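You operate a simulated robot arm through the tools that you are given. There is no shell and no other tool.

You run a simulated robot arm. Do the job below in one go: nothing can be reset, and whatever is moved stays where it is left.

Task
Clear the display, set the batch to 100 and run the yellow and blue notes through.
Fine: work at the side desk; the yellow lot goes in the grey tray, the blue lot stays in the stacker; leave the batch set, with FULL lit.

Only the result counts: the job must be done as asked and must still hold three seconds after the hand-in. Knocking over, shifting, dropping, spilling or breaking anything else fails it.

Robot
A 6-joint arm with a two-finger parallel gripper, fixed in place. Base frame: the origin is on the floor under the middle of its stand, x ahead of it, y to its left, z up. Readings come in cm, degrees, newtons and seconds.
With the tool pointing down near the work surface it reaches from about 18 to 64 cm from the base axis. Its first joint turns from -66.0 to 66.0 degrees. Payload 2.7 kg.
The tool frame sits at the grasp point between the pads (the TCP): z along the fingers, y along the line on which they close. The tips reach 2.3 cm beyond it. The gripper opens to 9.4 cm. The fingers are 3.8 cm wide and 1 cm thick; the gripper's body (5.4 by 9.6 cm) begins 3.9 cm behind the TCP.
Orientation is told as [roll, pitch, yaw] about the base's x, y, z axes, in that order, counted from this pose: with the fingers straight down and closing along the base's y, the tool's x points along the base's -x, its y along +y and its z along -z.

Tools
- The arm moves only by the tool apply_moves. Its argument "series" is a list of rows, each a list of 3 entries, a list of its own where there are three numbers: the shift along the tool's x, y, z in cm, then the turn, a rotation vector about the tool's x, y, z in degrees, then the finger opening in cm, from 0 to 9.4. In form: [[[dx, dy, dz], [wx, wy, wz], gripper], ...]. A call has 1 to 20 rows; each row shifts and turns the commanded pose from where the row before left it, along the tool's axes as they then stand. A row lasts 0.2 s, in which the tool goes at most 5 cm and 8.6 degrees; a call with a longer step from one row to the next is refused whole, and so is a gripper value outside its range. Where a pose cannot be reached the arm comes as near as it can. A force on the tool above 40 N (or 10 N above the force at the start of the call, whichever is more), or a blocked arm, ends the call early, and 0.2 s more pass. The fingers move at their own pace (about 4.5 cm/s each) and stop on an object; they squeeze with about 30 N. The grip force told is the motor's: it shows also when the fingers shut on nothing. Time passes only in rows, and 0.2 s behind the last, so rows that do not move let the fingers close. The reply holds the time, the measured pose of the TCP, the force on the tool along the base axes, the opening and the grip force, in the units named above and with some noise, with the torque about the TCP (base axes, N m) and any sound that the robot's microphone picked up.
- Cameras (640 x 400 px; columns grow to the right, rows downward): "scene" is fixed at [7.42, -44.37, 137.5]; the picture's right is [0.66, -0.76, 0.00], its down [-0.54, -0.47, -0.70] and it looks along [0.53, 0.46, -0.71] (base axes); focal length 222 px, centre (320, 200). "wrist" rides on the gripper at [8.6, 1.6, -7.4] in the tool frame; the picture's right is [-0.18, 0.98, 0.00], its down [-0.58, -0.11, -0.81] and it looks along [-0.79, -0.15, 0.59] (tool axes); focal length 243 px, centre (320, 200). There is no depth. A picture from a camera that has moved, and an enlarged one, comes with that camera's place and axes in the base frame and with its lens. The place of the scene camera against the robot may be out by one fixed shift of up to 2.5 cm in any direction.
- get_image(camera): a new picture of that camera. The clock stands still meanwhile.
- zoom(camera, box): a new picture of the part [left, top, right, bottom] of that camera's present view, enlarged. The clock stands still meanwhile.
- close_job(): hands the job in; it is judged then, once.

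Nothing tells you positions but the pictures and the camera data. Unless the task says otherwise, let go and move clear before handing in.

The tools are called after "Call:" by a JSON object that holds its "method" and its "body". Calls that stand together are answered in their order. apply_moves: Moves the arm, as the interface text tells. Its arguments: {"type":"object","properties":{"series":{"type":"array","items":{"type":"array"}}},"required":["series"]} The other tools are called the same way: get_image (camera) takes a picture; zoom (camera, box) takes an enlarged picture of a part of a camera's view; close_job () hands the job in.

At the start:

```text
clock: 0.0
eef_pos: [40.37, -15.1, 119.7]
orientation: [0.0, 0.0, 0.0]
force: [-0.3, -0.4, 0.1]
ft_torque: [-0.01, 0.0, 0.01]
width: 9.41
grip_force: 0.1
```

scene: 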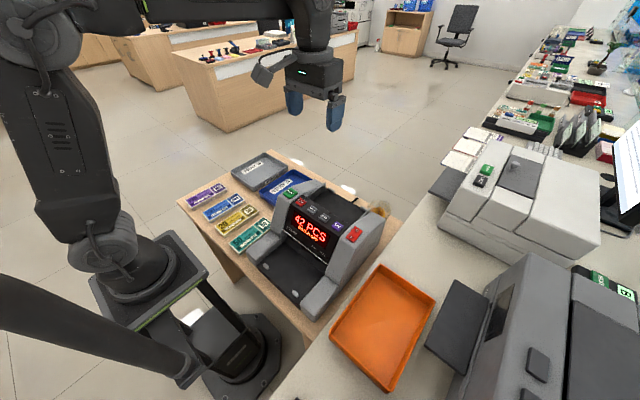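
wrist: 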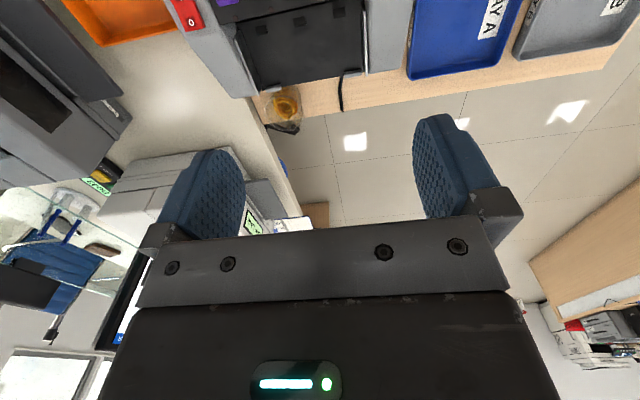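

I see a side desk with a banknote counter (display "42 PCS"), four bundles of notes on the left, and a grey and a blue tray. I'll look closer before moving.

Call:
{"method": "zoom", "body": {"camera": "scene", "box": [170, 140, 410, 330]}}

Call:
{"method": "zoom", "body": {"camera": "scene", "box": [260, 170, 380, 245]}}

Call:
{"method": "zoom", "body": {"camera": "scene", "box": [180, 150, 300, 225]}}

Call:
{"method": "zoom", "body": {"camera": "scene", "box": [240, 220, 360, 320]}}

Call:
{"method": "zoom", "body": {"camera": "scene", "box": [420, 100, 640, 400]}}

```text
2.11 times, centred on (290, 235) of scene
camera zoom: at [7.42, -44.37, 137.5], right [0.66, -0.76, 0.0], down [-0.54, -0.47, -0.7], along [0.53, 0.46, -0.71], focal length 467 px, centre (383, 126)
```

zoom: 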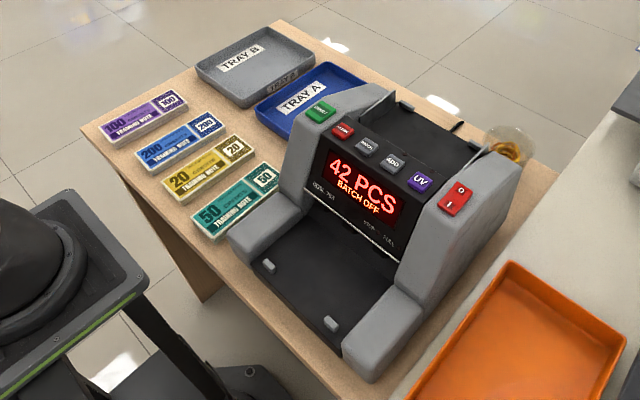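

```text
5.33 times, centred on (320, 208) of scene
camera zoom: at [7.42, -44.37, 137.5], right [0.66, -0.76, 0.0], down [-0.54, -0.47, -0.7], along [0.53, 0.46, -0.71], focal length 1184 px, centre (320, 160)
```

zoom: 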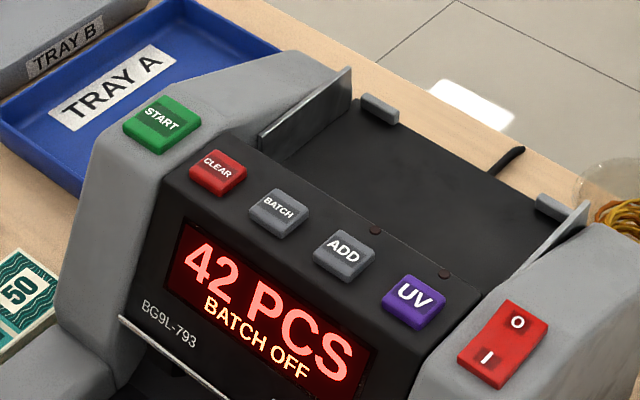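

```text
5.33 times, centred on (240, 188) of scene
camera zoom: at [7.42, -44.37, 137.5], right [0.66, -0.76, 0.0], down [-0.54, -0.47, -0.7], along [0.53, 0.46, -0.71], focal length 1184 px, centre (747, 267)
```

zoom: 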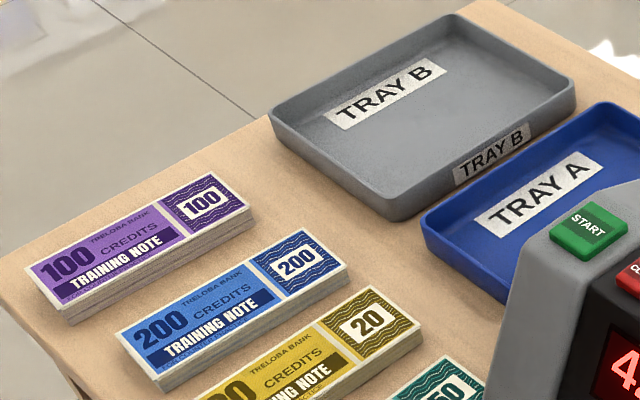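

```text
4.00 times, centred on (300, 270) of scene
camera zoom: at [7.42, -44.37, 137.5], right [0.66, -0.76, 0.0], down [-0.54, -0.47, -0.7], along [0.53, 0.46, -0.71], focal length 888 px, centre (400, -80)
```

zoom: 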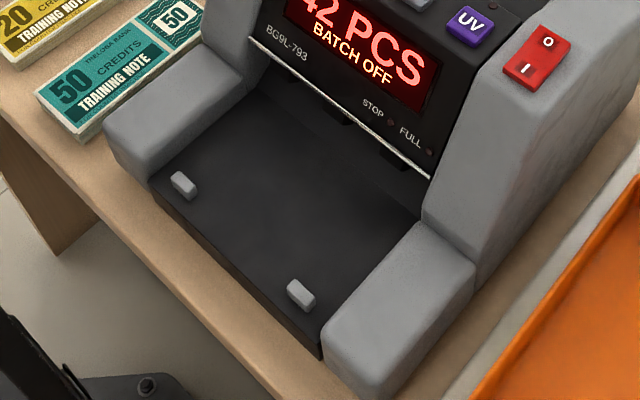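

```text
1.33 times, centred on (530, 250) of scene
camera zoom: at [7.42, -44.37, 137.5], right [0.66, -0.76, 0.0], down [-0.54, -0.47, -0.7], along [0.53, 0.46, -0.71], focal length 296 px, centre (40, 133)
```

zoom: 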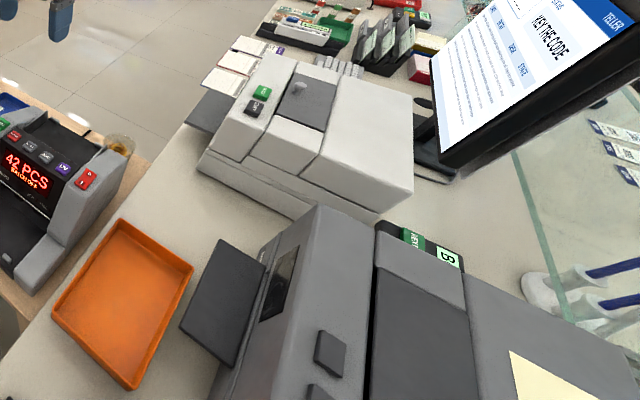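

The side desk runs along y in front of the robot. On it are four bundles (purple 100, blue 200, yellow 20, teal 50), trays A and B behind them, and the counter to the right. I'll pull the arm back and tilt the wrist camera down to get a second view for locating things.

Call:
{"method": "apply_moves", "body": {"series": [[[4, 4, 0], [0, 0, 0], 9.4], [[4, 4, 0], [0, 0, 0], 9.4], [[4, 4, 0], [0, 0, 0], 9.4], [[0, 0, 0], [0, 8, 0], 9.4], [[0, 0, 0], [0, 8, 0], 9.4], [[0, 0, 0], [0, 8, 0], 9.4], [[0, 0, 0], [0, 0, 0], 9.4]]}}

Call:
{"method": "get_image", "body": {"camera": "wrist"}}

Call:
{"method": "get_image", "body": {"camera": "scene"}}

```text
refused: row 1 steps farther than a row can; nothing moved
```

```text
taken
camera wrist: at [31.69, -13.48, 127.14], right [0.18, 0.98, 0.0], down [0.58, -0.11, 0.81], along [0.79, -0.15, -0.59], focal length 243 px, centre (320, 200)
```

wrist: 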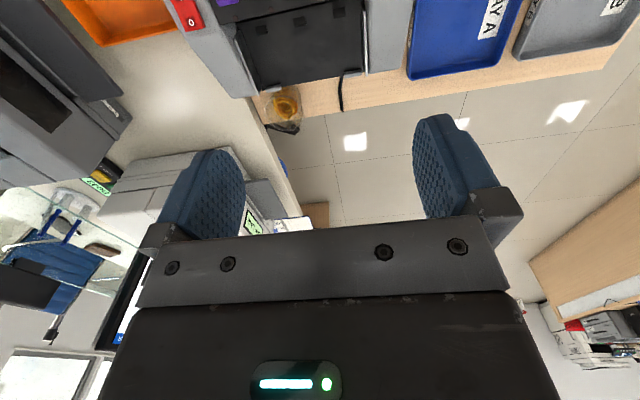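

```text
taken
```

scene: 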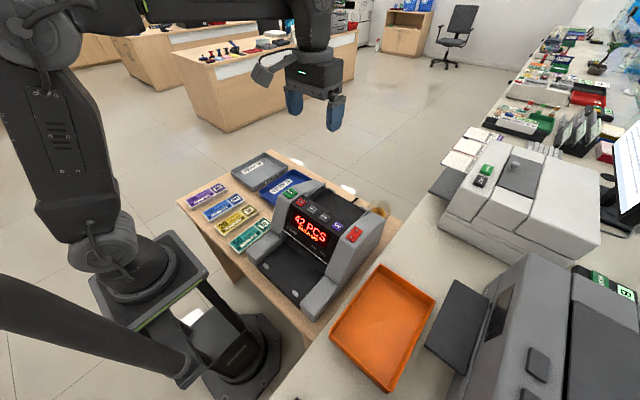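

The step was too long (5.7 cm); nothing moved. I'll use shorter steps for the same retreat and tilt.

Call:
{"method": "apply_moves", "body": {"series": [[[3, 3, 0], [0, 0, 0], 9.4], [[3, 3, 0], [0, 0, 0], 9.4], [[3, 3, 0], [0, 0, 0], 9.4], [[3, 3, 0], [0, 0, 0], 9.4], [[0, 0, 0], [0, 8, 0], 9.4], [[0, 0, 0], [0, 8, 0], 9.4], [[0, 0, 0], [0, 8, 0], 9.4], [[0, 0, 0], [0, 0, 0], 9.4]]}}

Call:
{"method": "get_image", "body": {"camera": "wrist"}}

Call:
{"method": "get_image", "body": {"camera": "scene"}}

```text
clock: 1.8
eef_pos: [28.52, -3.06, 119.51]
orientation: [0.1, 24.0, 0.0]
force: [0.6, -0.9, -0.7]
ft_torque: [0.04, -0.02, -0.02]
width: 9.39
grip_force: 0.1
```

```text
taken
camera wrist: at [23.57, -1.45, 129.94], right [0.17, 0.98, -0.08], down [0.86, -0.11, 0.5], along [0.48, -0.15, -0.86], focal length 243 px, centre (320, 200)
```

wrist: 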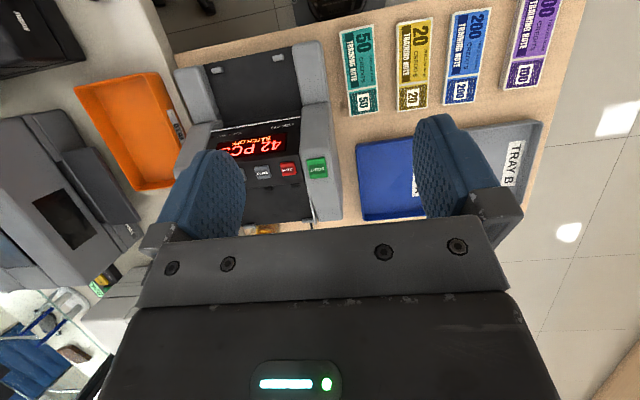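

```text
taken
```

scene: 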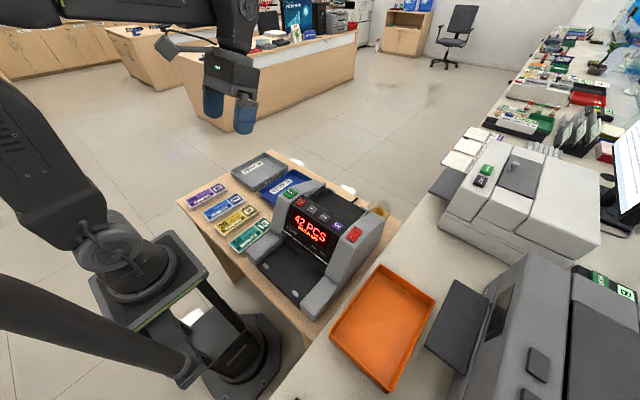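

This wrist view covers the whole side desk. I'll enlarge its parts to read pixel positions for triangulation.

Call:
{"method": "zoom", "body": {"camera": "wrist", "box": [160, 30, 350, 150]}}

Call:
{"method": "zoom", "body": {"camera": "wrist", "box": [160, 120, 350, 240]}}

Call:
{"method": "zoom", "body": {"camera": "wrist", "box": [330, 0, 570, 120]}}

Call:
{"method": "zoom", "body": {"camera": "wrist", "box": [330, 100, 570, 240]}}

```text
3.33 times, centred on (255, 90) of wrist
camera zoom: at [23.57, -1.45, 129.94], right [0.17, 0.98, -0.08], down [0.86, -0.11, 0.5], along [0.48, -0.15, -0.86], focal length 809 px, centre (537, 567)
```

zoom: 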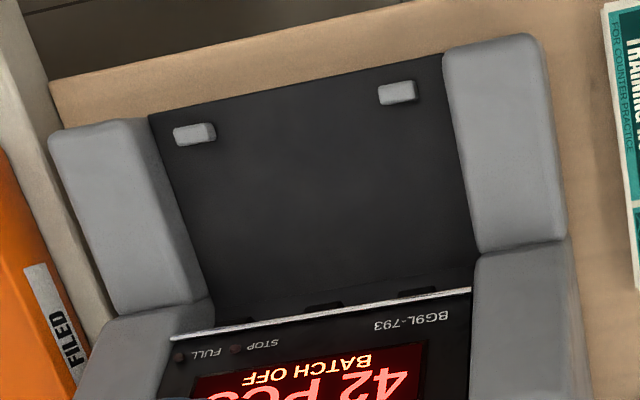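

```text
3.33 times, centred on (255, 180) of wrist
camera zoom: at [23.57, -1.45, 129.94], right [0.17, 0.98, -0.08], down [0.86, -0.11, 0.5], along [0.48, -0.15, -0.86], focal length 809 px, centre (537, 267)
```

zoom: 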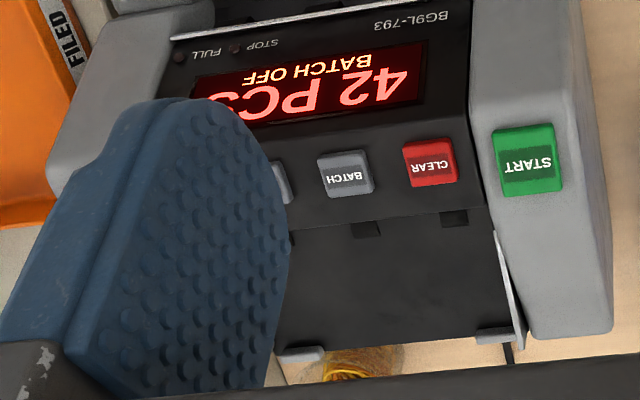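

```text
2.67 times, centred on (450, 60) of wrist
camera zoom: at [23.57, -1.45, 129.94], right [0.17, 0.98, -0.08], down [0.86, -0.11, 0.5], along [0.48, -0.15, -0.86], focal length 647 px, centre (-27, 573)
```

zoom: 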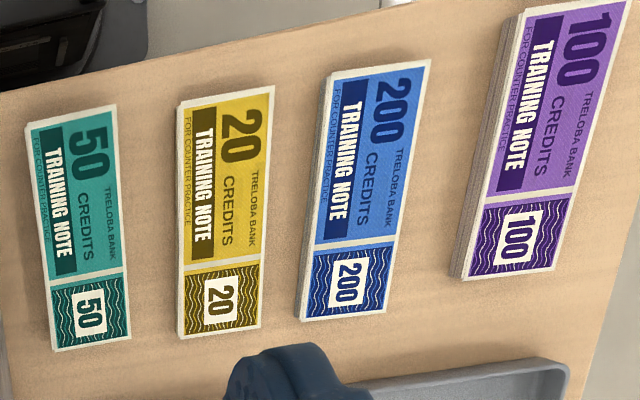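

```text
2.67 times, centred on (450, 170) of wrist
camera zoom: at [23.57, -1.45, 129.94], right [0.17, 0.98, -0.08], down [0.86, -0.11, 0.5], along [0.48, -0.15, -0.86], focal length 647 px, centre (-27, 280)
```

zoom: 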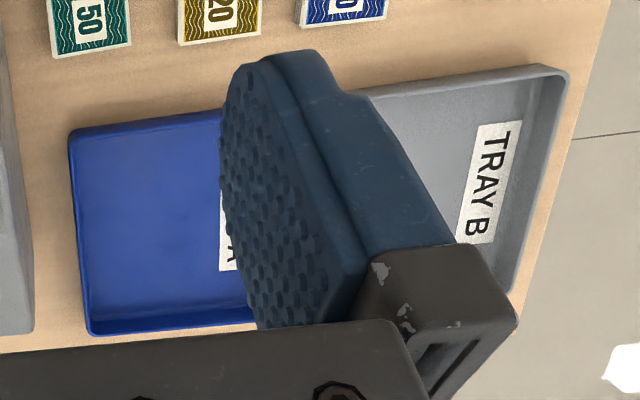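

I have rough positions: yellow bundle near (26, 11), stacker spanning y ≈ -27 to -10, START near (37, -7, 95). I'll take a second wrist view from further left and lower to fix the heights.

Call:
{"method": "apply_moves", "body": {"series": [[[-0.94, 3.4, 2.1], [0, 0, 0], 9.4], [[-0.94, 3.4, 2.1], [0, 0, 0], 9.4], [[-0.94, 3.4, 2.1], [0, 0, 0], 9.4], [[-0.94, 3.4, 2.1], [0, 0, 0], 9.4], [[-0.94, 3.4, 2.1], [0, 0, 0], 9.4], [[0, 0, 0], [0, 0, 0], 9.4]]}}

Call:
{"method": "get_image", "body": {"camera": "wrist"}}

Call:
{"method": "zoom", "body": {"camera": "wrist", "box": [130, 0, 330, 125]}}

Call:
{"method": "zoom", "body": {"camera": "wrist", "box": [230, 0, 470, 150]}}

Call:
{"method": "get_image", "body": {"camera": "scene"}}

```text
clock: 3.2
eef_pos: [28.45, 14.33, 107.84]
orientation: [0.1, 24.0, 0.1]
force: [-0.2, 0.2, -0.4]
ft_torque: [-0.02, -0.02, 0.01]
width: 9.39
grip_force: 0.1
```

```text
taken
camera wrist: at [23.56, 15.89, 118.2], right [0.17, 0.98, -0.07], down [0.86, -0.11, 0.5], along [0.48, -0.15, -0.86], focal length 243 px, centre (320, 200)
```

wrist: 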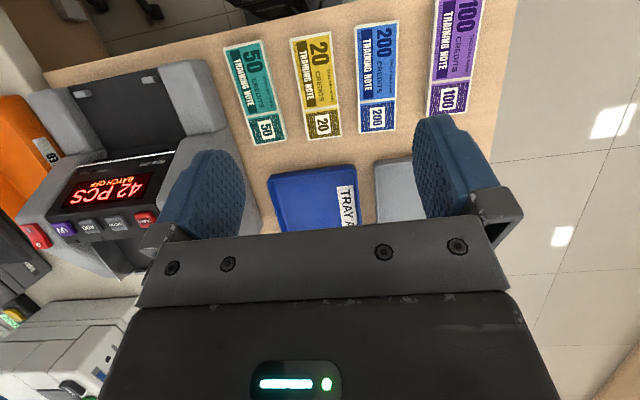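

```text
3.20 times, centred on (230, 62) of wrist
camera zoom: at [23.56, 15.89, 118.2], right [0.17, 0.98, -0.07], down [0.86, -0.11, 0.5], along [0.48, -0.15, -0.86], focal length 776 px, centre (608, 640)
```

zoom: 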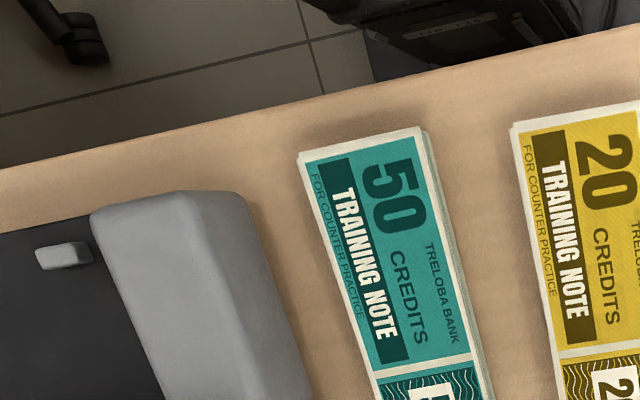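

```text
2.67 times, centred on (350, 75) of wrist
camera zoom: at [23.56, 15.89, 118.2], right [0.17, 0.98, -0.07], down [0.86, -0.11, 0.5], along [0.48, -0.15, -0.86], focal length 647 px, centre (240, 533)
```

zoom: 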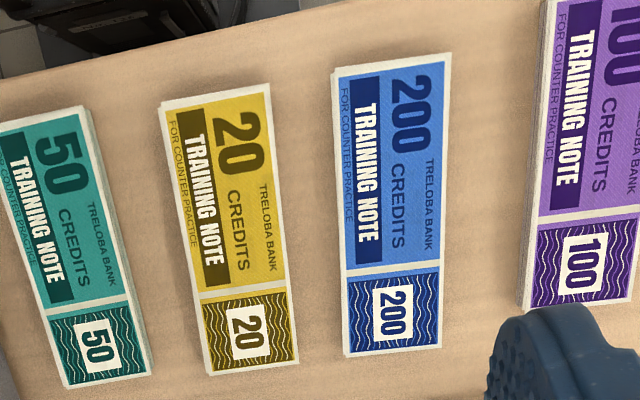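

```text
taken
```

scene: 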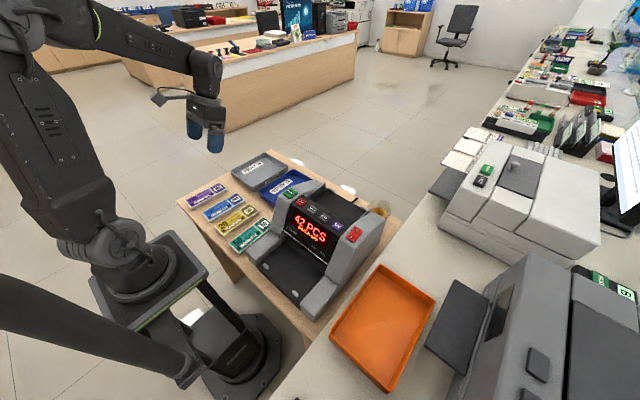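

The bundles' tops come out at z ≈ 77; yellow is centred near (27.4, 11.9), blue near (27.6, 20.9). Next I'll look at the counter's hopper from above.

Call:
{"method": "apply_moves", "body": {"series": [[[-1.37, -3.79, -1.54], [0, 0, 0], 9.4], [[-1.37, -3.79, -1.54], [0, 0, 0], 9.4], [[-1.37, -3.79, -1.54], [0, 0, 0], 9.4], [[-1.37, -3.79, -1.54], [0, 0, 0], 9.4], [[-1.37, -3.79, -1.54], [0, 0, 0], 9.4], [[-1.37, -3.79, -1.54], [0, 0, 0], 9.4], [[-1.37, -3.79, -1.54], [0, 0, 0], 9.4], [[-1.37, -3.79, -1.54], [0, 0, 0], 9.4], [[0, 0, 0], [0, 0, 0], 9.4]]}}

Call:
{"method": "get_image", "body": {"camera": "wrist"}}

Call:
{"method": "zoom", "body": {"camera": "wrist", "box": [200, 40, 460, 220]}}

Call:
{"method": "zoom", "body": {"camera": "wrist", "box": [200, 0, 460, 120]}}

Call:
{"method": "zoom", "body": {"camera": "wrist", "box": [400, 0, 640, 200]}}

```text
clock: 5.2
eef_pos: [43.3, -16.41, 115.08]
orientation: [0.0, 24.1, 0.0]
force: [0.4, -0.7, 0.4]
ft_torque: [0.01, 0.0, 0.02]
width: 9.4
grip_force: 0.0
```

```text
taken
camera wrist: at [38.42, -14.77, 125.54], right [0.17, 0.98, -0.08], down [0.86, -0.11, 0.5], along [0.48, -0.15, -0.86], focal length 243 px, centre (320, 200)
```

wrist: 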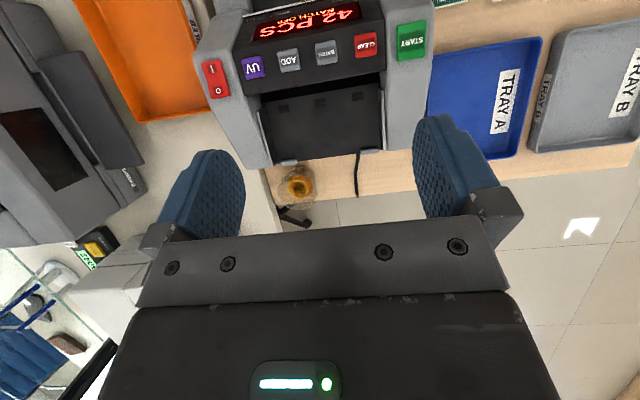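

```text
2.22 times, centred on (330, 130) of wrist
camera zoom: at [38.42, -14.77, 125.54], right [0.17, 0.98, -0.08], down [0.86, -0.11, 0.5], along [0.48, -0.15, -0.86], focal length 539 px, centre (298, 356)
```

zoom: 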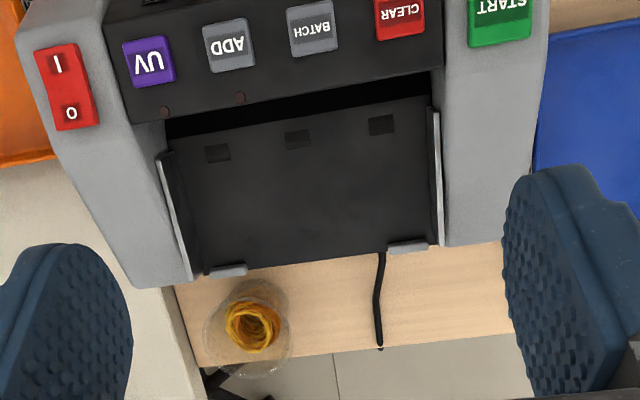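

```text
2.46 times, centred on (330, 60) of wrist
camera zoom: at [38.42, -14.77, 125.54], right [0.17, 0.98, -0.08], down [0.86, -0.11, 0.5], along [0.48, -0.15, -0.86], focal length 597 px, centre (295, 545)
```

zoom: 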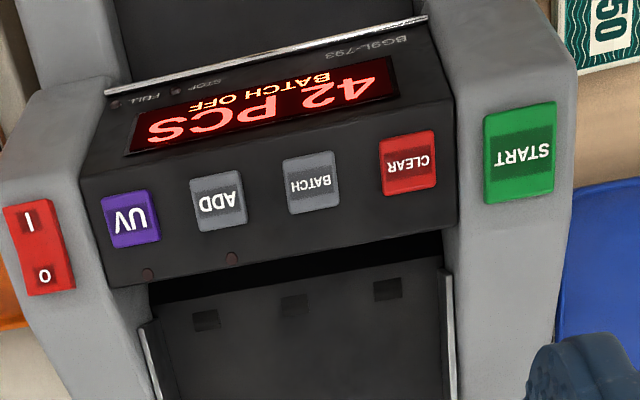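

```text
2.00 times, centred on (520, 100) of wrist
camera zoom: at [38.42, -14.77, 125.54], right [0.17, 0.98, -0.08], down [0.86, -0.11, 0.5], along [0.48, -0.15, -0.86], focal length 485 px, centre (-80, 400)
```

zoom: 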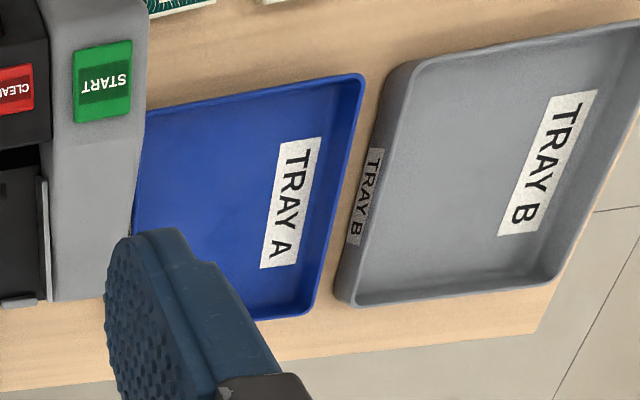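

View 3 triangulates well: START ≈ (38.0, -7.1, 93.8), CLEAR ≈ (37.6, -11.9, 93.7), BATCH ≈ (37.6, -16.25, 93.7). The hopper floor is at z ≈ 87.7 between y -27 and -10.3, and tray B is centred near (50, 28). I'll straighten the tool, shut the fingers and hover over CLEAR.

Call:
{"method": "apply_moves", "body": {"series": [[[0, 0, 0], [0, -8, 0], 0], [[0, 0, 0], [0, -8, 0], 0], [[0, 0, 0], [0, -8.1, 0], 0], [[1.43, 1.14, 3.27], [0, 0, 0], 0], [[1.43, 1.14, 3.27], [0, 0, 0], 0], [[1.43, 1.14, 3.27], [0, 0, 0], 0], [[1.43, 1.14, 3.27], [0, 0, 0], 0], [[0, 0, 0], [0, 0, 0], 0], [[0, 0, 0], [0, 0, 0], 0]]}}

Call:
{"method": "get_image", "body": {"camera": "wrist"}}

Call:
{"method": "zoom", "body": {"camera": "scene", "box": [240, 140, 400, 240]}}

```text
clock: 7.2
eef_pos: [37.8, -11.98, 101.58]
orientation: [0.0, -0.1, -0.1]
force: [-0.4, 0.0, -0.5]
ft_torque: [0.02, 0.01, -0.01]
width: 0.0
grip_force: 29.8
```

```text
taken
camera wrist: at [29.08, -10.35, 109.17], right [0.18, 0.98, 0.0], down [0.58, -0.11, 0.81], along [0.79, -0.15, -0.59], focal length 243 px, centre (320, 200)
```

wrist: 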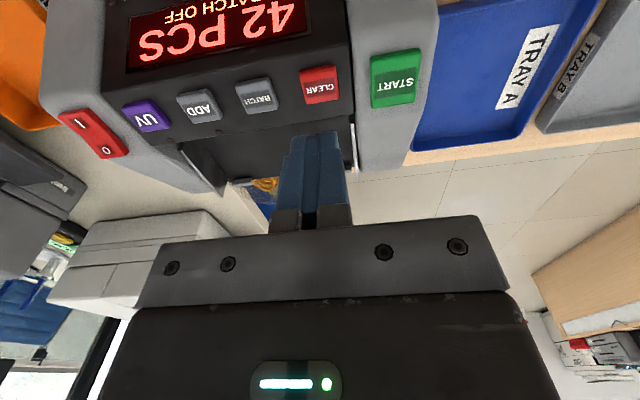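

```text
4.00 times, centred on (320, 190) of scene
camera zoom: at [7.42, -44.37, 137.5], right [0.66, -0.76, 0.0], down [-0.54, -0.47, -0.7], along [0.53, 0.46, -0.71], focal length 888 px, centre (320, 240)
```

zoom: 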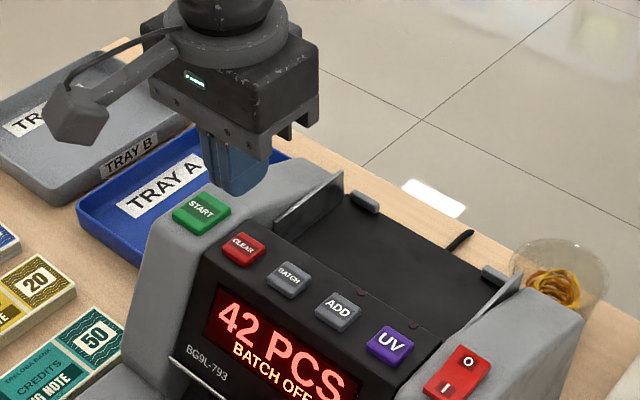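

The estimate of CLEAR holds up in the close view (37.4, -11.9). I'll go down to just above it, then press in small steps.

Call:
{"method": "apply_moves", "body": {"series": [[[0.3, 0.1, 2.0], [0, 0, 0], 0], [[0, 0, 2.0], [0, 0, 0], 0], [[0, 0, 0.8], [0, 0, 0], 0], [[0, 0, 0], [0, 0, 0], 0]]}}

Call:
{"method": "zoom", "body": {"camera": "scene", "box": [260, 150, 380, 225]}}

Call:
{"method": "get_image", "body": {"camera": "wrist"}}

```text
clock: 8.2
eef_pos: [37.62, -11.7, 96.89]
orientation: [0.0, -0.1, 0.1]
force: [0.3, -0.1, 0.0]
ft_torque: [-0.01, 0.0, 0.01]
width: 0.0
grip_force: 30.1
```

```text
5.33 times, centred on (320, 188) of scene
camera zoom: at [7.42, -44.37, 137.5], right [0.66, -0.76, 0.0], down [-0.54, -0.47, -0.7], along [0.53, 0.46, -0.71], focal length 1184 px, centre (320, 267)
```

zoom: 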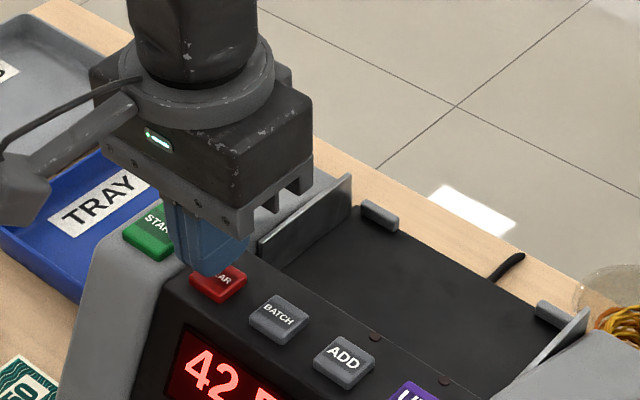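

```text
taken
camera wrist: at [28.88, -10.17, 104.45], right [0.18, 0.98, 0.0], down [0.58, -0.11, 0.81], along [0.79, -0.15, -0.59], focal length 243 px, centre (320, 200)
```

wrist: 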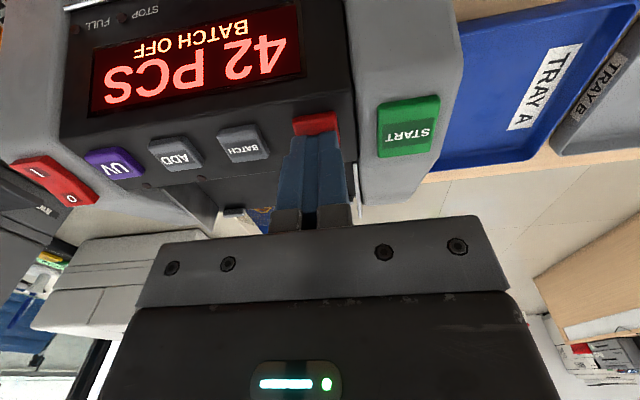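

The fingertips are just over CLEAR. I'll press gently now.

Call:
{"method": "apply_moves", "body": {"series": [[[0, -0.1, 0.3], [0, 0, 0], 0], [[0, 0, 0.2], [0, 0, 0], 0], [[0, 0, 0.2], [0, 0, 0], 0], [[0, 0, 0.15], [0, 0, 0], 0], [[0, 0, 0.15], [0, 0, 0], 0]]}}

Call:
{"method": "get_image", "body": {"camera": "wrist"}}

```text
clock: 9.4
eef_pos: [37.56, -11.83, 95.93]
orientation: [0.1, 0.0, -0.1]
force: [0.2, 0.4, 0.2]
ft_torque: [0.03, -0.03, 0.0]
width: 0.0
grip_force: 30.5
```

```text
taken
camera wrist: at [28.8, -10.26, 103.5], right [0.18, 0.98, 0.0], down [0.58, -0.11, 0.81], along [0.79, -0.15, -0.59], focal length 243 px, centre (320, 200)
```

wrist: 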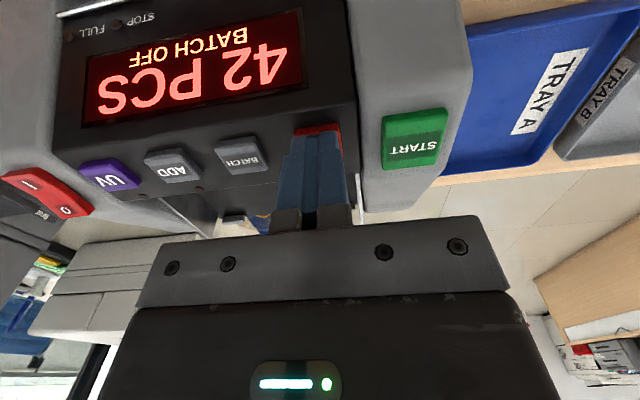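

No contact force yet at TCP z 95.9. I'll carry on down in small steps.

Call:
{"method": "apply_moves", "body": {"series": [[[0, 0, 0.1], [0, 0, 0], 0], [[0, 0, 0.1], [0, 0, 0], 0], [[0, 0, 0.1], [0, 0, 0], 0]]}}

Call:
{"method": "get_image", "body": {"camera": "wrist"}}

```text
clock: 10.2
eef_pos: [37.5, -11.78, 95.67]
orientation: [0.0, -0.1, 0.1]
force: [0.4, -0.7, 1.7]
ft_torque: [-0.02, 0.0, 0.0]
width: 0.0
grip_force: 30.2
heard: click
```

```text
taken
camera wrist: at [28.78, -10.25, 103.25], right [0.18, 0.98, 0.0], down [0.58, -0.11, 0.81], along [0.79, -0.15, -0.59], focal length 243 px, centre (320, 200)
```

wrist: 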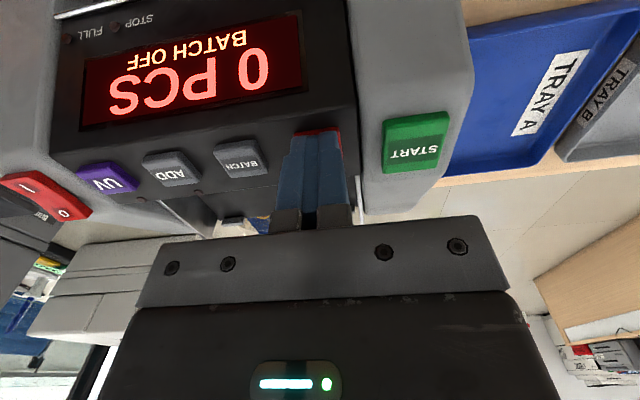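

A click, and the display shows 0 PCS. Next I'll lift, move over to BATCH at y ≈ -16.2 and press it once.

Call:
{"method": "apply_moves", "body": {"series": [[[0, 0, -1.0], [0, 0, 0], 0], [[0, 0, -1.0], [0, 0, 0], 0], [[0, -2.2, 0], [0, 0, 0], 0], [[0, -2.2, 0], [0, 0, 0], 0], [[0, 0, 0], [0, 0, 0], 0], [[0, 0, 1.0], [0, 0, 0], 0], [[0, 0, 0.5], [0, 0, 0], 0], [[0, 0, 0.2], [0, 0, 0], 0], [[0, 0, 0.1], [0, 0, 0], 0], [[0, 0, 0.1], [0, 0, 0], 0]]}}

Call:
{"method": "get_image", "body": {"camera": "wrist"}}

```text
clock: 12.4
eef_pos: [37.41, -16.34, 95.8]
orientation: [0.0, -0.1, 0.0]
force: [1.0, 0.3, 1.0]
ft_torque: [0.02, -0.01, 0.0]
width: 0.0
grip_force: 30.1
heard: click
```

```text
taken
camera wrist: at [28.71, -14.75, 103.31], right [0.18, 0.98, 0.0], down [0.58, -0.11, 0.81], along [0.79, -0.15, -0.59], focal length 243 px, centre (320, 200)
```

wrist: 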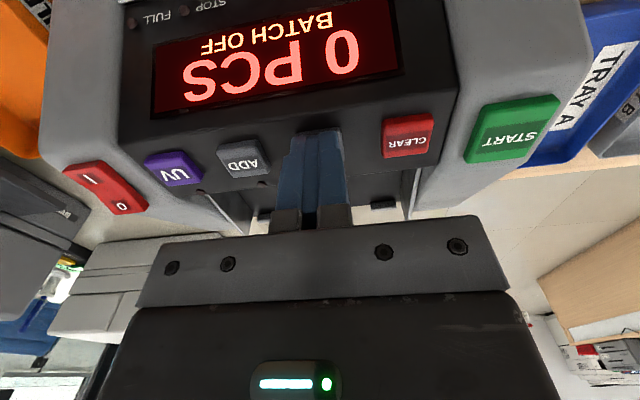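

A click, but the display still shows BATCH OFF; it may have been CLEAR letting go. I'll press a touch further.

Call:
{"method": "apply_moves", "body": {"series": [[[0, 0, 0.1], [0, 0, 0], 0], [[0, 0, 0.05], [0, 0, 0], 0]]}}

Call:
{"method": "get_image", "body": {"camera": "wrist"}}

```text
clock: 13.0
eef_pos: [37.47, -16.31, 95.54]
orientation: [0.0, -0.1, 0.0]
force: [-1.1, -0.4, 2.5]
ft_torque: [-0.01, 0.04, 0.01]
width: 0.0
grip_force: 30.1
```

```text
taken
camera wrist: at [28.75, -14.66, 103.18], right [0.18, 0.98, 0.0], down [0.58, -0.11, 0.81], along [0.79, -0.15, -0.59], focal length 243 px, centre (320, 200)
```

wrist: 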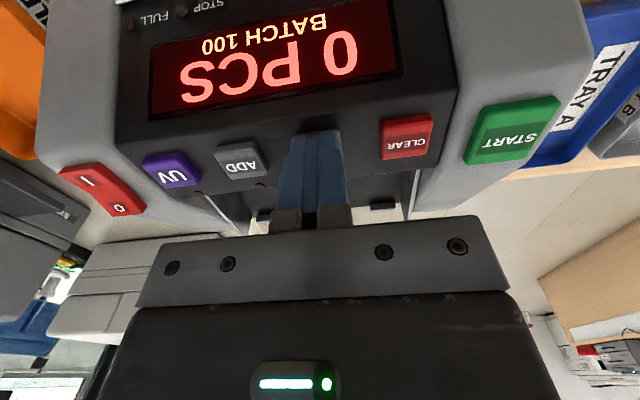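

The display now reads 0 PCS, BATCH 100. I'll lift off and carry the open gripper over the yellow bundle.

Call:
{"method": "apply_moves", "body": {"series": [[[0, 0, -2.0], [0, 0, 0], 0], [[0, 0, -3.0], [0, 0, 0], 0], [[0, 0, -3.0], [0, 0, 0], 0], [[1.43, 4.03, 0], [0, 0, 0], 7.6], [[1.43, 4.03, 0], [0, 0, 0], 7.6], [[1.43, 4.03, 0], [0, 0, 0], 7.6], [[1.43, 4.03, 0], [0, 0, 0], 7.6], [[1.43, 4.03, 0], [0, 0, 0], 7.6], [[1.43, 4.03, 0], [0, 0, 0], 7.6], [[1.43, 4.03, 0], [0, 0, 0], 7.6], [[0, 0, 0], [0, 0, 0], 7.6]]}}

Call:
{"method": "get_image", "body": {"camera": "wrist"}}

Call:
{"method": "zoom", "body": {"camera": "scene", "box": [170, 140, 410, 290]}}

```text
clock: 15.4
eef_pos: [27.16, 12.18, 103.99]
orientation: [0.0, -0.1, -0.1]
force: [1.2, -0.9, 1.6]
ft_torque: [-0.01, 0.01, 0.05]
width: 7.62
grip_force: 0.0
```

```text
taken
camera wrist: at [18.4, 13.73, 111.57], right [0.18, 0.98, 0.0], down [0.58, -0.11, 0.81], along [0.79, -0.15, -0.59], focal length 243 px, centre (320, 200)
```

wrist: 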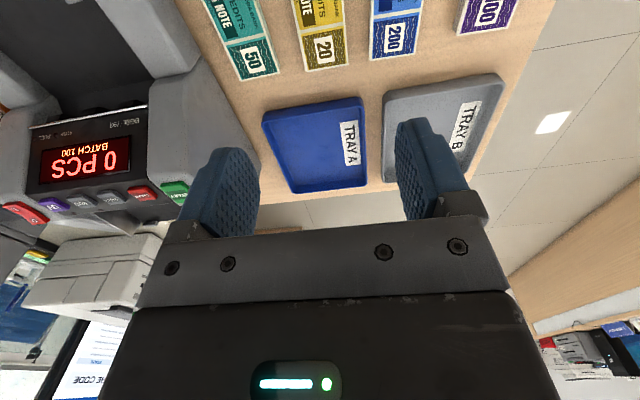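

```text
2.67 times, centred on (290, 215) of scene
camera zoom: at [7.42, -44.37, 137.5], right [0.66, -0.76, 0.0], down [-0.54, -0.47, -0.7], along [0.53, 0.46, -0.71], focal length 592 px, centre (400, 160)
```

zoom: 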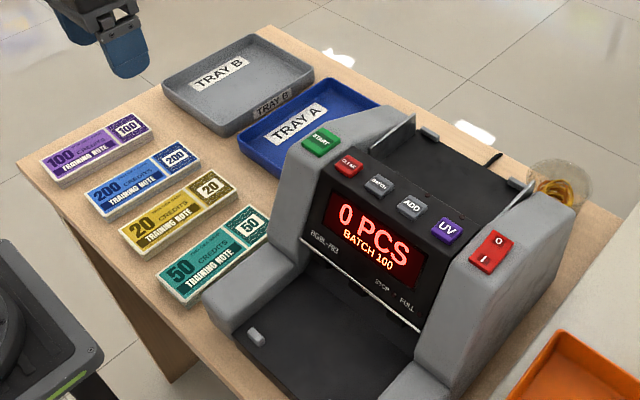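

The display confirms 0 PCS / BATCH 100. I'll go down toward the yellow bundle and check the fingers against its edges.

Call:
{"method": "apply_moves", "body": {"series": [[[-0.25, -0.3, 4], [0, 0, 0], 7.6], [[0, 0, 4], [0, 0, 0], 7.6], [[0, 0, 4], [0, 0, 0], 7.6], [[0, 0, 4], [0, 0, 0], 7.6], [[0, 0, 0], [0, 0, 0], 7.6]]}}

Call:
{"method": "get_image", "body": {"camera": "wrist"}}

Call:
{"method": "zoom", "body": {"camera": "scene", "box": [180, 160, 300, 260]}}

```text
clock: 16.6
eef_pos: [27.47, 11.64, 87.54]
orientation: [0.0, -0.1, 0.0]
force: [0.3, 0.0, 0.2]
ft_torque: [-0.02, 0.0, 0.03]
width: 7.6
grip_force: 0.0
```

```text
taken
camera wrist: at [18.76, 13.25, 95.11], right [0.18, 0.98, 0.0], down [0.58, -0.11, 0.81], along [0.79, -0.15, -0.59], focal length 243 px, centre (320, 200)
```

wrist: 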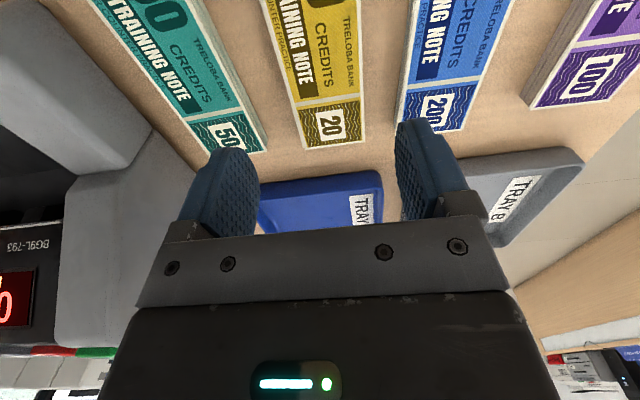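

```text
4.00 times, centred on (240, 210) of scene
camera zoom: at [7.42, -44.37, 137.5], right [0.66, -0.76, 0.0], down [-0.54, -0.47, -0.7], along [0.53, 0.46, -0.71], focal length 888 px, centre (640, 160)
```

zoom: 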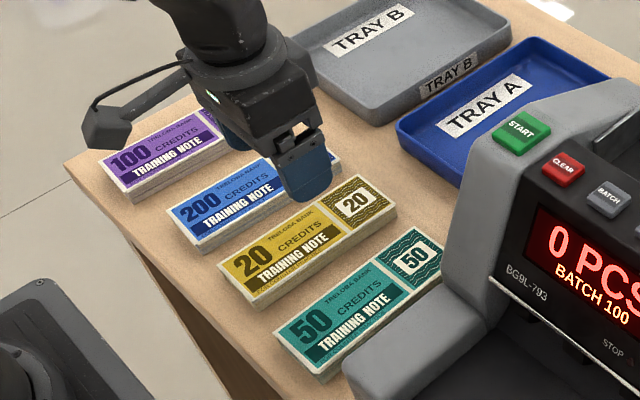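

The bundle's centreline is at y ≈ 11.83, nearly square to the axes. I'll shift 0.2 cm, go down and close on it.

Call:
{"method": "apply_moves", "body": {"series": [[[0.2, 0.2, 3.0], [0, 0, 0], 7.6], [[0, 0, 3.0], [0, 0, 0], 7.6], [[0, 0, 2.0], [0, 0, 0], 7.6], [[0, 0, 0.7], [0, 0, 0], 7.6], [[0, 0, 0.4], [0, 0, 0], 7.6], [[0, 0, 0.2], [0, 0, 0], 7.6], [[0, 0, 0], [0, 0, 0], 7.6]]}}

Call:
{"method": "zoom", "body": {"camera": "scene", "box": [180, 160, 300, 260]}}

Call:
{"method": "get_image", "body": {"camera": "wrist"}}

```text
clock: 18.2
eef_pos: [27.63, 11.85, 78.3]
orientation: [-0.1, -0.2, 0.0]
force: [0.4, 0.2, 0.4]
ft_torque: [-0.01, 0.01, 0.04]
width: 7.61
grip_force: 0.1
```

```text
4.00 times, centred on (240, 210) of scene
camera zoom: at [7.42, -44.37, 137.5], right [0.66, -0.76, 0.0], down [-0.54, -0.47, -0.7], along [0.53, 0.46, -0.71], focal length 888 px, centre (640, 160)
```

zoom: 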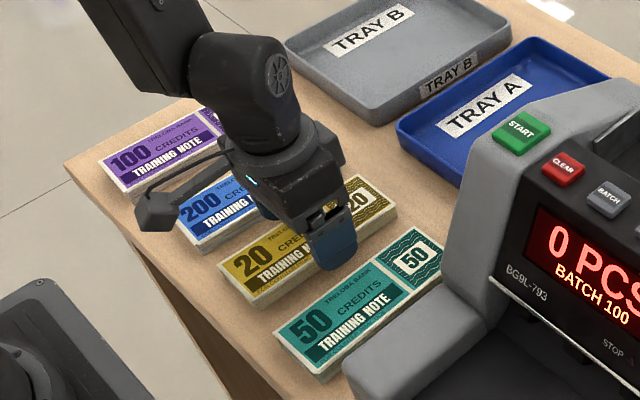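

```text
taken
camera wrist: at [18.84, 13.45, 85.88], right [0.18, 0.98, 0.0], down [0.58, -0.11, 0.81], along [0.79, -0.15, -0.59], focal length 243 px, centre (320, 200)
```

wrist: 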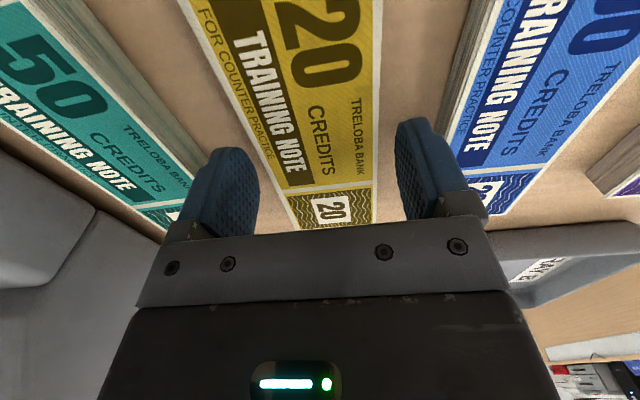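

The fingers straddle the yellow bundle clear of the teal and blue ones. Closing.

Call:
{"method": "apply_moves", "body": {"series": [[[0, 0, 0], [0, 0, 0], 4.0], [[0, 0, 0], [0, 0, 0], 4.0], [[0, 0, 0], [0, 0, 0], 4.0], [[0, 0, 0], [0, 0, 0], 4.0]]}}

Call:
{"method": "get_image", "body": {"camera": "wrist"}}

```text
clock: 19.2
eef_pos: [27.58, 11.86, 78.27]
orientation: [0.0, -0.1, 0.0]
force: [0.2, -0.3, 0.4]
ft_torque: [0.04, 0.03, -0.03]
width: 5.9
grip_force: 30.1
```

```text
taken
camera wrist: at [18.84, 13.44, 85.89], right [0.18, 0.98, 0.0], down [0.58, -0.11, 0.81], along [0.79, -0.15, -0.59], focal length 243 px, centre (320, 200)
```

wrist: 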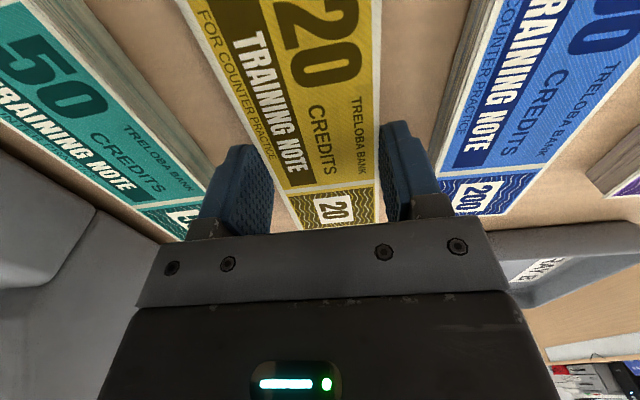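

Gripped at 5.9 cm wide. I'll lift straight up and check the hold before turning it.

Call:
{"method": "apply_moves", "body": {"series": [[[0, 0, -1], [0, 0, 0], 4.0], [[0, 0, -3], [0, 0, 0], 4.0], [[0, 0, -4.4], [0, 0, 0], 4.0], [[0, 0, -4.4], [0, 0, 0], 4.0], [[0, 0, -4.4], [0, 0, 0], 4.0], [[0, 0, -4.4], [0, 0, 0], 4.0], [[0, 0, -4.4], [0, 0, 0], 4.0], [[0, 0, 0], [0, 0, 0], 4.0]]}}

Call:
{"method": "get_image", "body": {"camera": "wrist"}}

Call:
{"method": "zoom", "body": {"camera": "scene", "box": [160, 80, 320, 260]}}

```text
clock: 21.0
eef_pos: [27.32, 11.85, 104.07]
orientation: [0.0, -0.1, 0.0]
force: [0.2, -0.2, -1.4]
ft_torque: [-0.01, -0.02, 0.02]
width: 5.89
grip_force: 30.2
```

```text
taken
camera wrist: at [18.56, 13.43, 111.59], right [0.18, 0.98, 0.0], down [0.58, -0.11, 0.81], along [0.79, -0.15, -0.59], focal length 243 px, centre (320, 200)
```

wrist: 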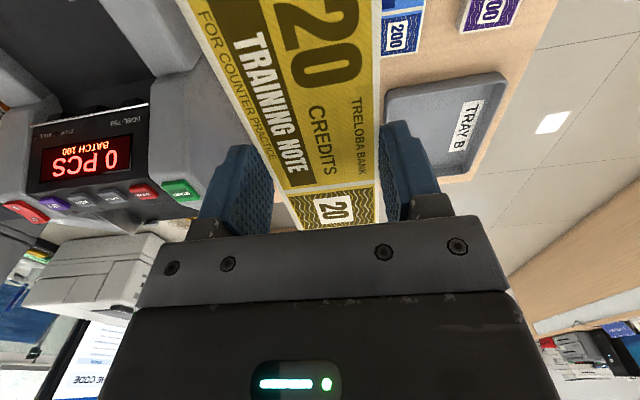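

```text
2.22 times, centred on (240, 170) of scene
camera zoom: at [7.42, -44.37, 137.5], right [0.66, -0.76, 0.0], down [-0.54, -0.47, -0.7], along [0.53, 0.46, -0.71], focal length 493 px, centre (498, 267)
```

zoom: 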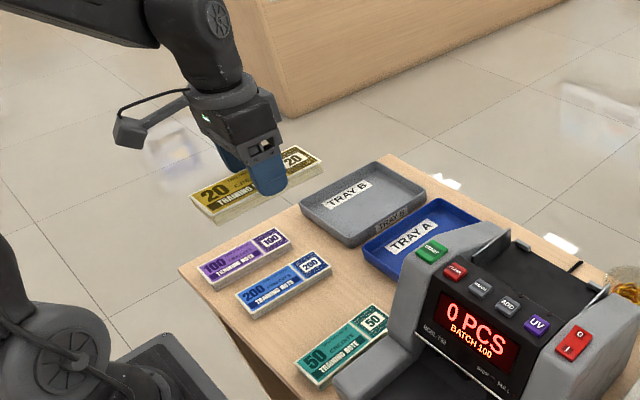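

The yellow bundle is held well. I'll turn it a quarter turn about the vertical so its long side lies along y.

Call:
{"method": "apply_moves", "body": {"series": [[[0, 0, 0], [0, 0, -8.2], 4.0], [[0, 0, 0], [0, 0, -8.2], 4.0], [[0, 0, 0], [0, 0, -8.2], 4.0], [[0, 0, 0], [0, 0, -8.2], 4.0], [[0, 0, 0], [0, 0, -8.2], 4.0], [[0, 0, 0], [0, 0, -8.2], 4.0], [[0, 0, 0], [0, 0, -8.2], 4.0], [[0, 0, 0], [0, 0, -8.2], 4.0], [[0, 0, 0], [0, 0, -8.2], 4.0], [[0, 0, 0], [0, 0, -8.2], 4.0], [[0, 0, 0], [0, 0, -8.0], 4.0], [[0, 0, 0], [0, 0, 0], 4.0]]}}

Call:
{"method": "get_image", "body": {"camera": "wrist"}}

Call:
{"method": "get_image", "body": {"camera": "scene"}}

```text
clock: 23.6
eef_pos: [27.5, 11.85, 104.32]
orientation: [-0.2, 0.0, 90.0]
force: [-0.1, -0.3, 0.4]
ft_torque: [0.02, 0.01, 0.03]
width: 5.88
grip_force: 30.3
```

```text
taken
camera wrist: at [25.79, 3.18, 111.87], right [-0.98, 0.18, 0.0], down [0.11, 0.58, 0.81], along [0.15, 0.79, -0.59], focal length 243 px, centre (320, 200)
```

wrist: 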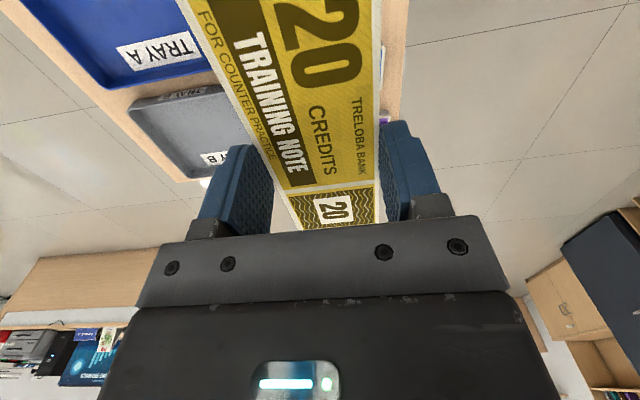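

```text
taken
```

scene: 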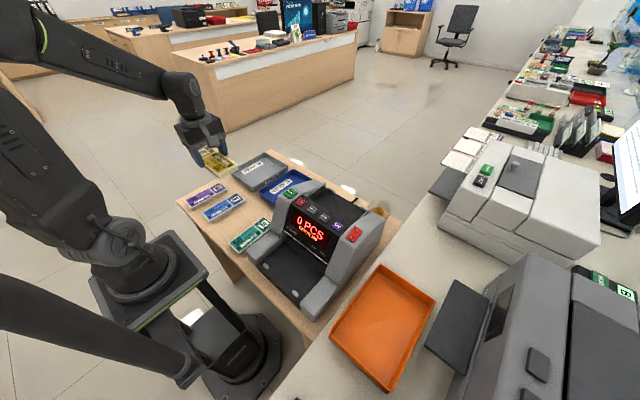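

The turn worked (yaw 90). Next I'll carry the bundle over the hopper at a safe height.

Call:
{"method": "apply_moves", "body": {"series": [[[3.36, -2.11, 0], [0, 0, 0], 4.0], [[3.36, -2.11, 0], [0, 0, 0], 4.0], [[3.36, -2.11, 0], [0, 0, 0], 4.0], [[3.36, -2.11, 0], [0, 0, 0], 4.0], [[3.36, -2.11, 0], [0, 0, 0], 4.0], [[3.36, -2.11, 0], [0, 0, 0], 4.0], [[3.36, -2.11, 0], [0, 0, 0], 4.0], [[3.36, -2.11, 0], [0, 0, 0], 4.0], [[3.36, -2.11, 0], [0, 0, 0], 4.0], [[0, 0, 0], [0, 0, 0], 4.0]]}}

Call:
{"method": "get_image", "body": {"camera": "wrist"}}

Call:
{"method": "zoom", "body": {"camera": "scene", "box": [240, 100, 420, 250]}}

```text
clock: 25.8
eef_pos: [46.17, -18.64, 104.16]
orientation: [-0.2, 0.0, 90.0]
force: [-0.1, -0.1, -0.2]
ft_torque: [0.0, 0.0, 0.02]
width: 5.9
grip_force: 30.1
```

```text
taken
camera wrist: at [44.53, -27.5, 111.69], right [-0.98, 0.18, 0.0], down [0.11, 0.58, 0.81], along [0.15, 0.79, -0.59], focal length 243 px, centre (320, 200)
```

wrist: 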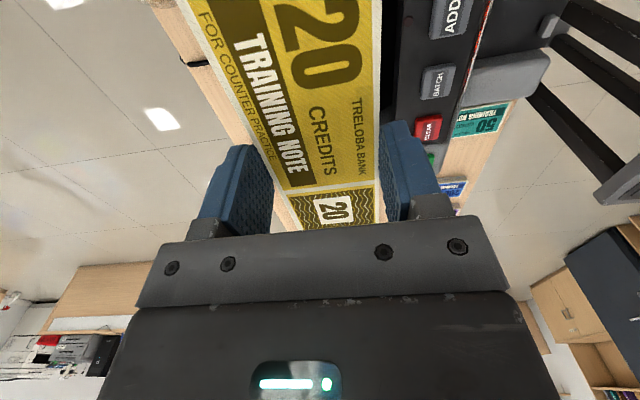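

```text
2.67 times, centred on (330, 175) of scene
camera zoom: at [7.42, -44.37, 137.5], right [0.66, -0.76, 0.0], down [-0.54, -0.47, -0.7], along [0.53, 0.46, -0.71], focal length 592 px, centre (293, 267)
```

zoom: 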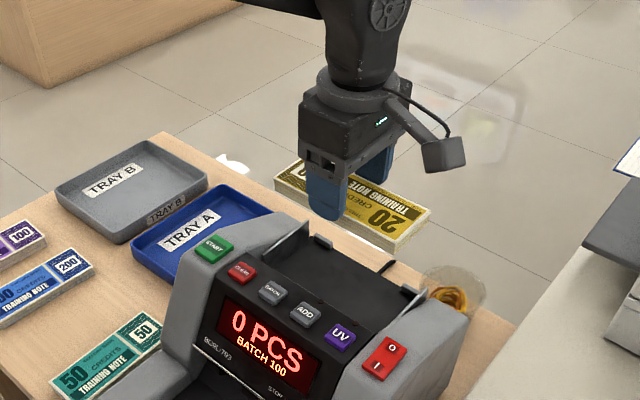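

The bundle is above the hopper. I'll lower it part way and check its ends against the side guides.

Call:
{"method": "apply_moves", "body": {"series": [[[-0.3, -0.4, 3.0], [0, 0, 0], 4.0], [[0, 0, 3.0], [0, 0, 0], 4.0], [[0, 0, 3.0], [0, 0, 0], 4.0], [[0, 0, 0], [0, 0, 0], 4.0]]}}

Call:
{"method": "get_image", "body": {"camera": "wrist"}}

Call:
{"method": "zoom", "body": {"camera": "scene", "box": [270, 130, 390, 230]}}

```text
clock: 26.8
eef_pos: [46.98, -18.25, 95.32]
orientation: [-0.1, 0.0, 90.0]
force: [-0.6, 0.3, -0.6]
ft_torque: [0.0, -0.02, 0.0]
width: 5.9
grip_force: 29.8
```

```text
taken
camera wrist: at [45.25, -26.97, 102.88], right [-0.98, 0.18, 0.0], down [0.11, 0.58, 0.81], along [0.15, 0.79, -0.59], focal length 243 px, centre (320, 200)
```

wrist: 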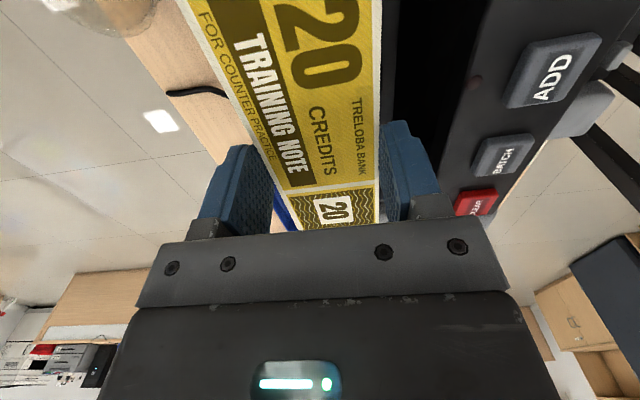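

```text
4.00 times, centred on (330, 180) of scene
camera zoom: at [7.42, -44.37, 137.5], right [0.66, -0.76, 0.0], down [-0.54, -0.47, -0.7], along [0.53, 0.46, -0.71], focal length 888 px, centre (280, 280)
```

zoom: 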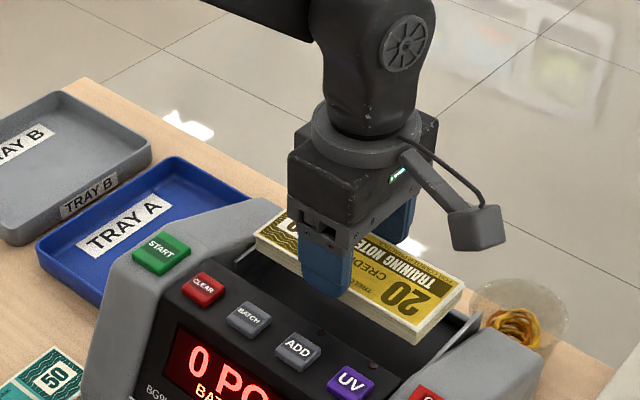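

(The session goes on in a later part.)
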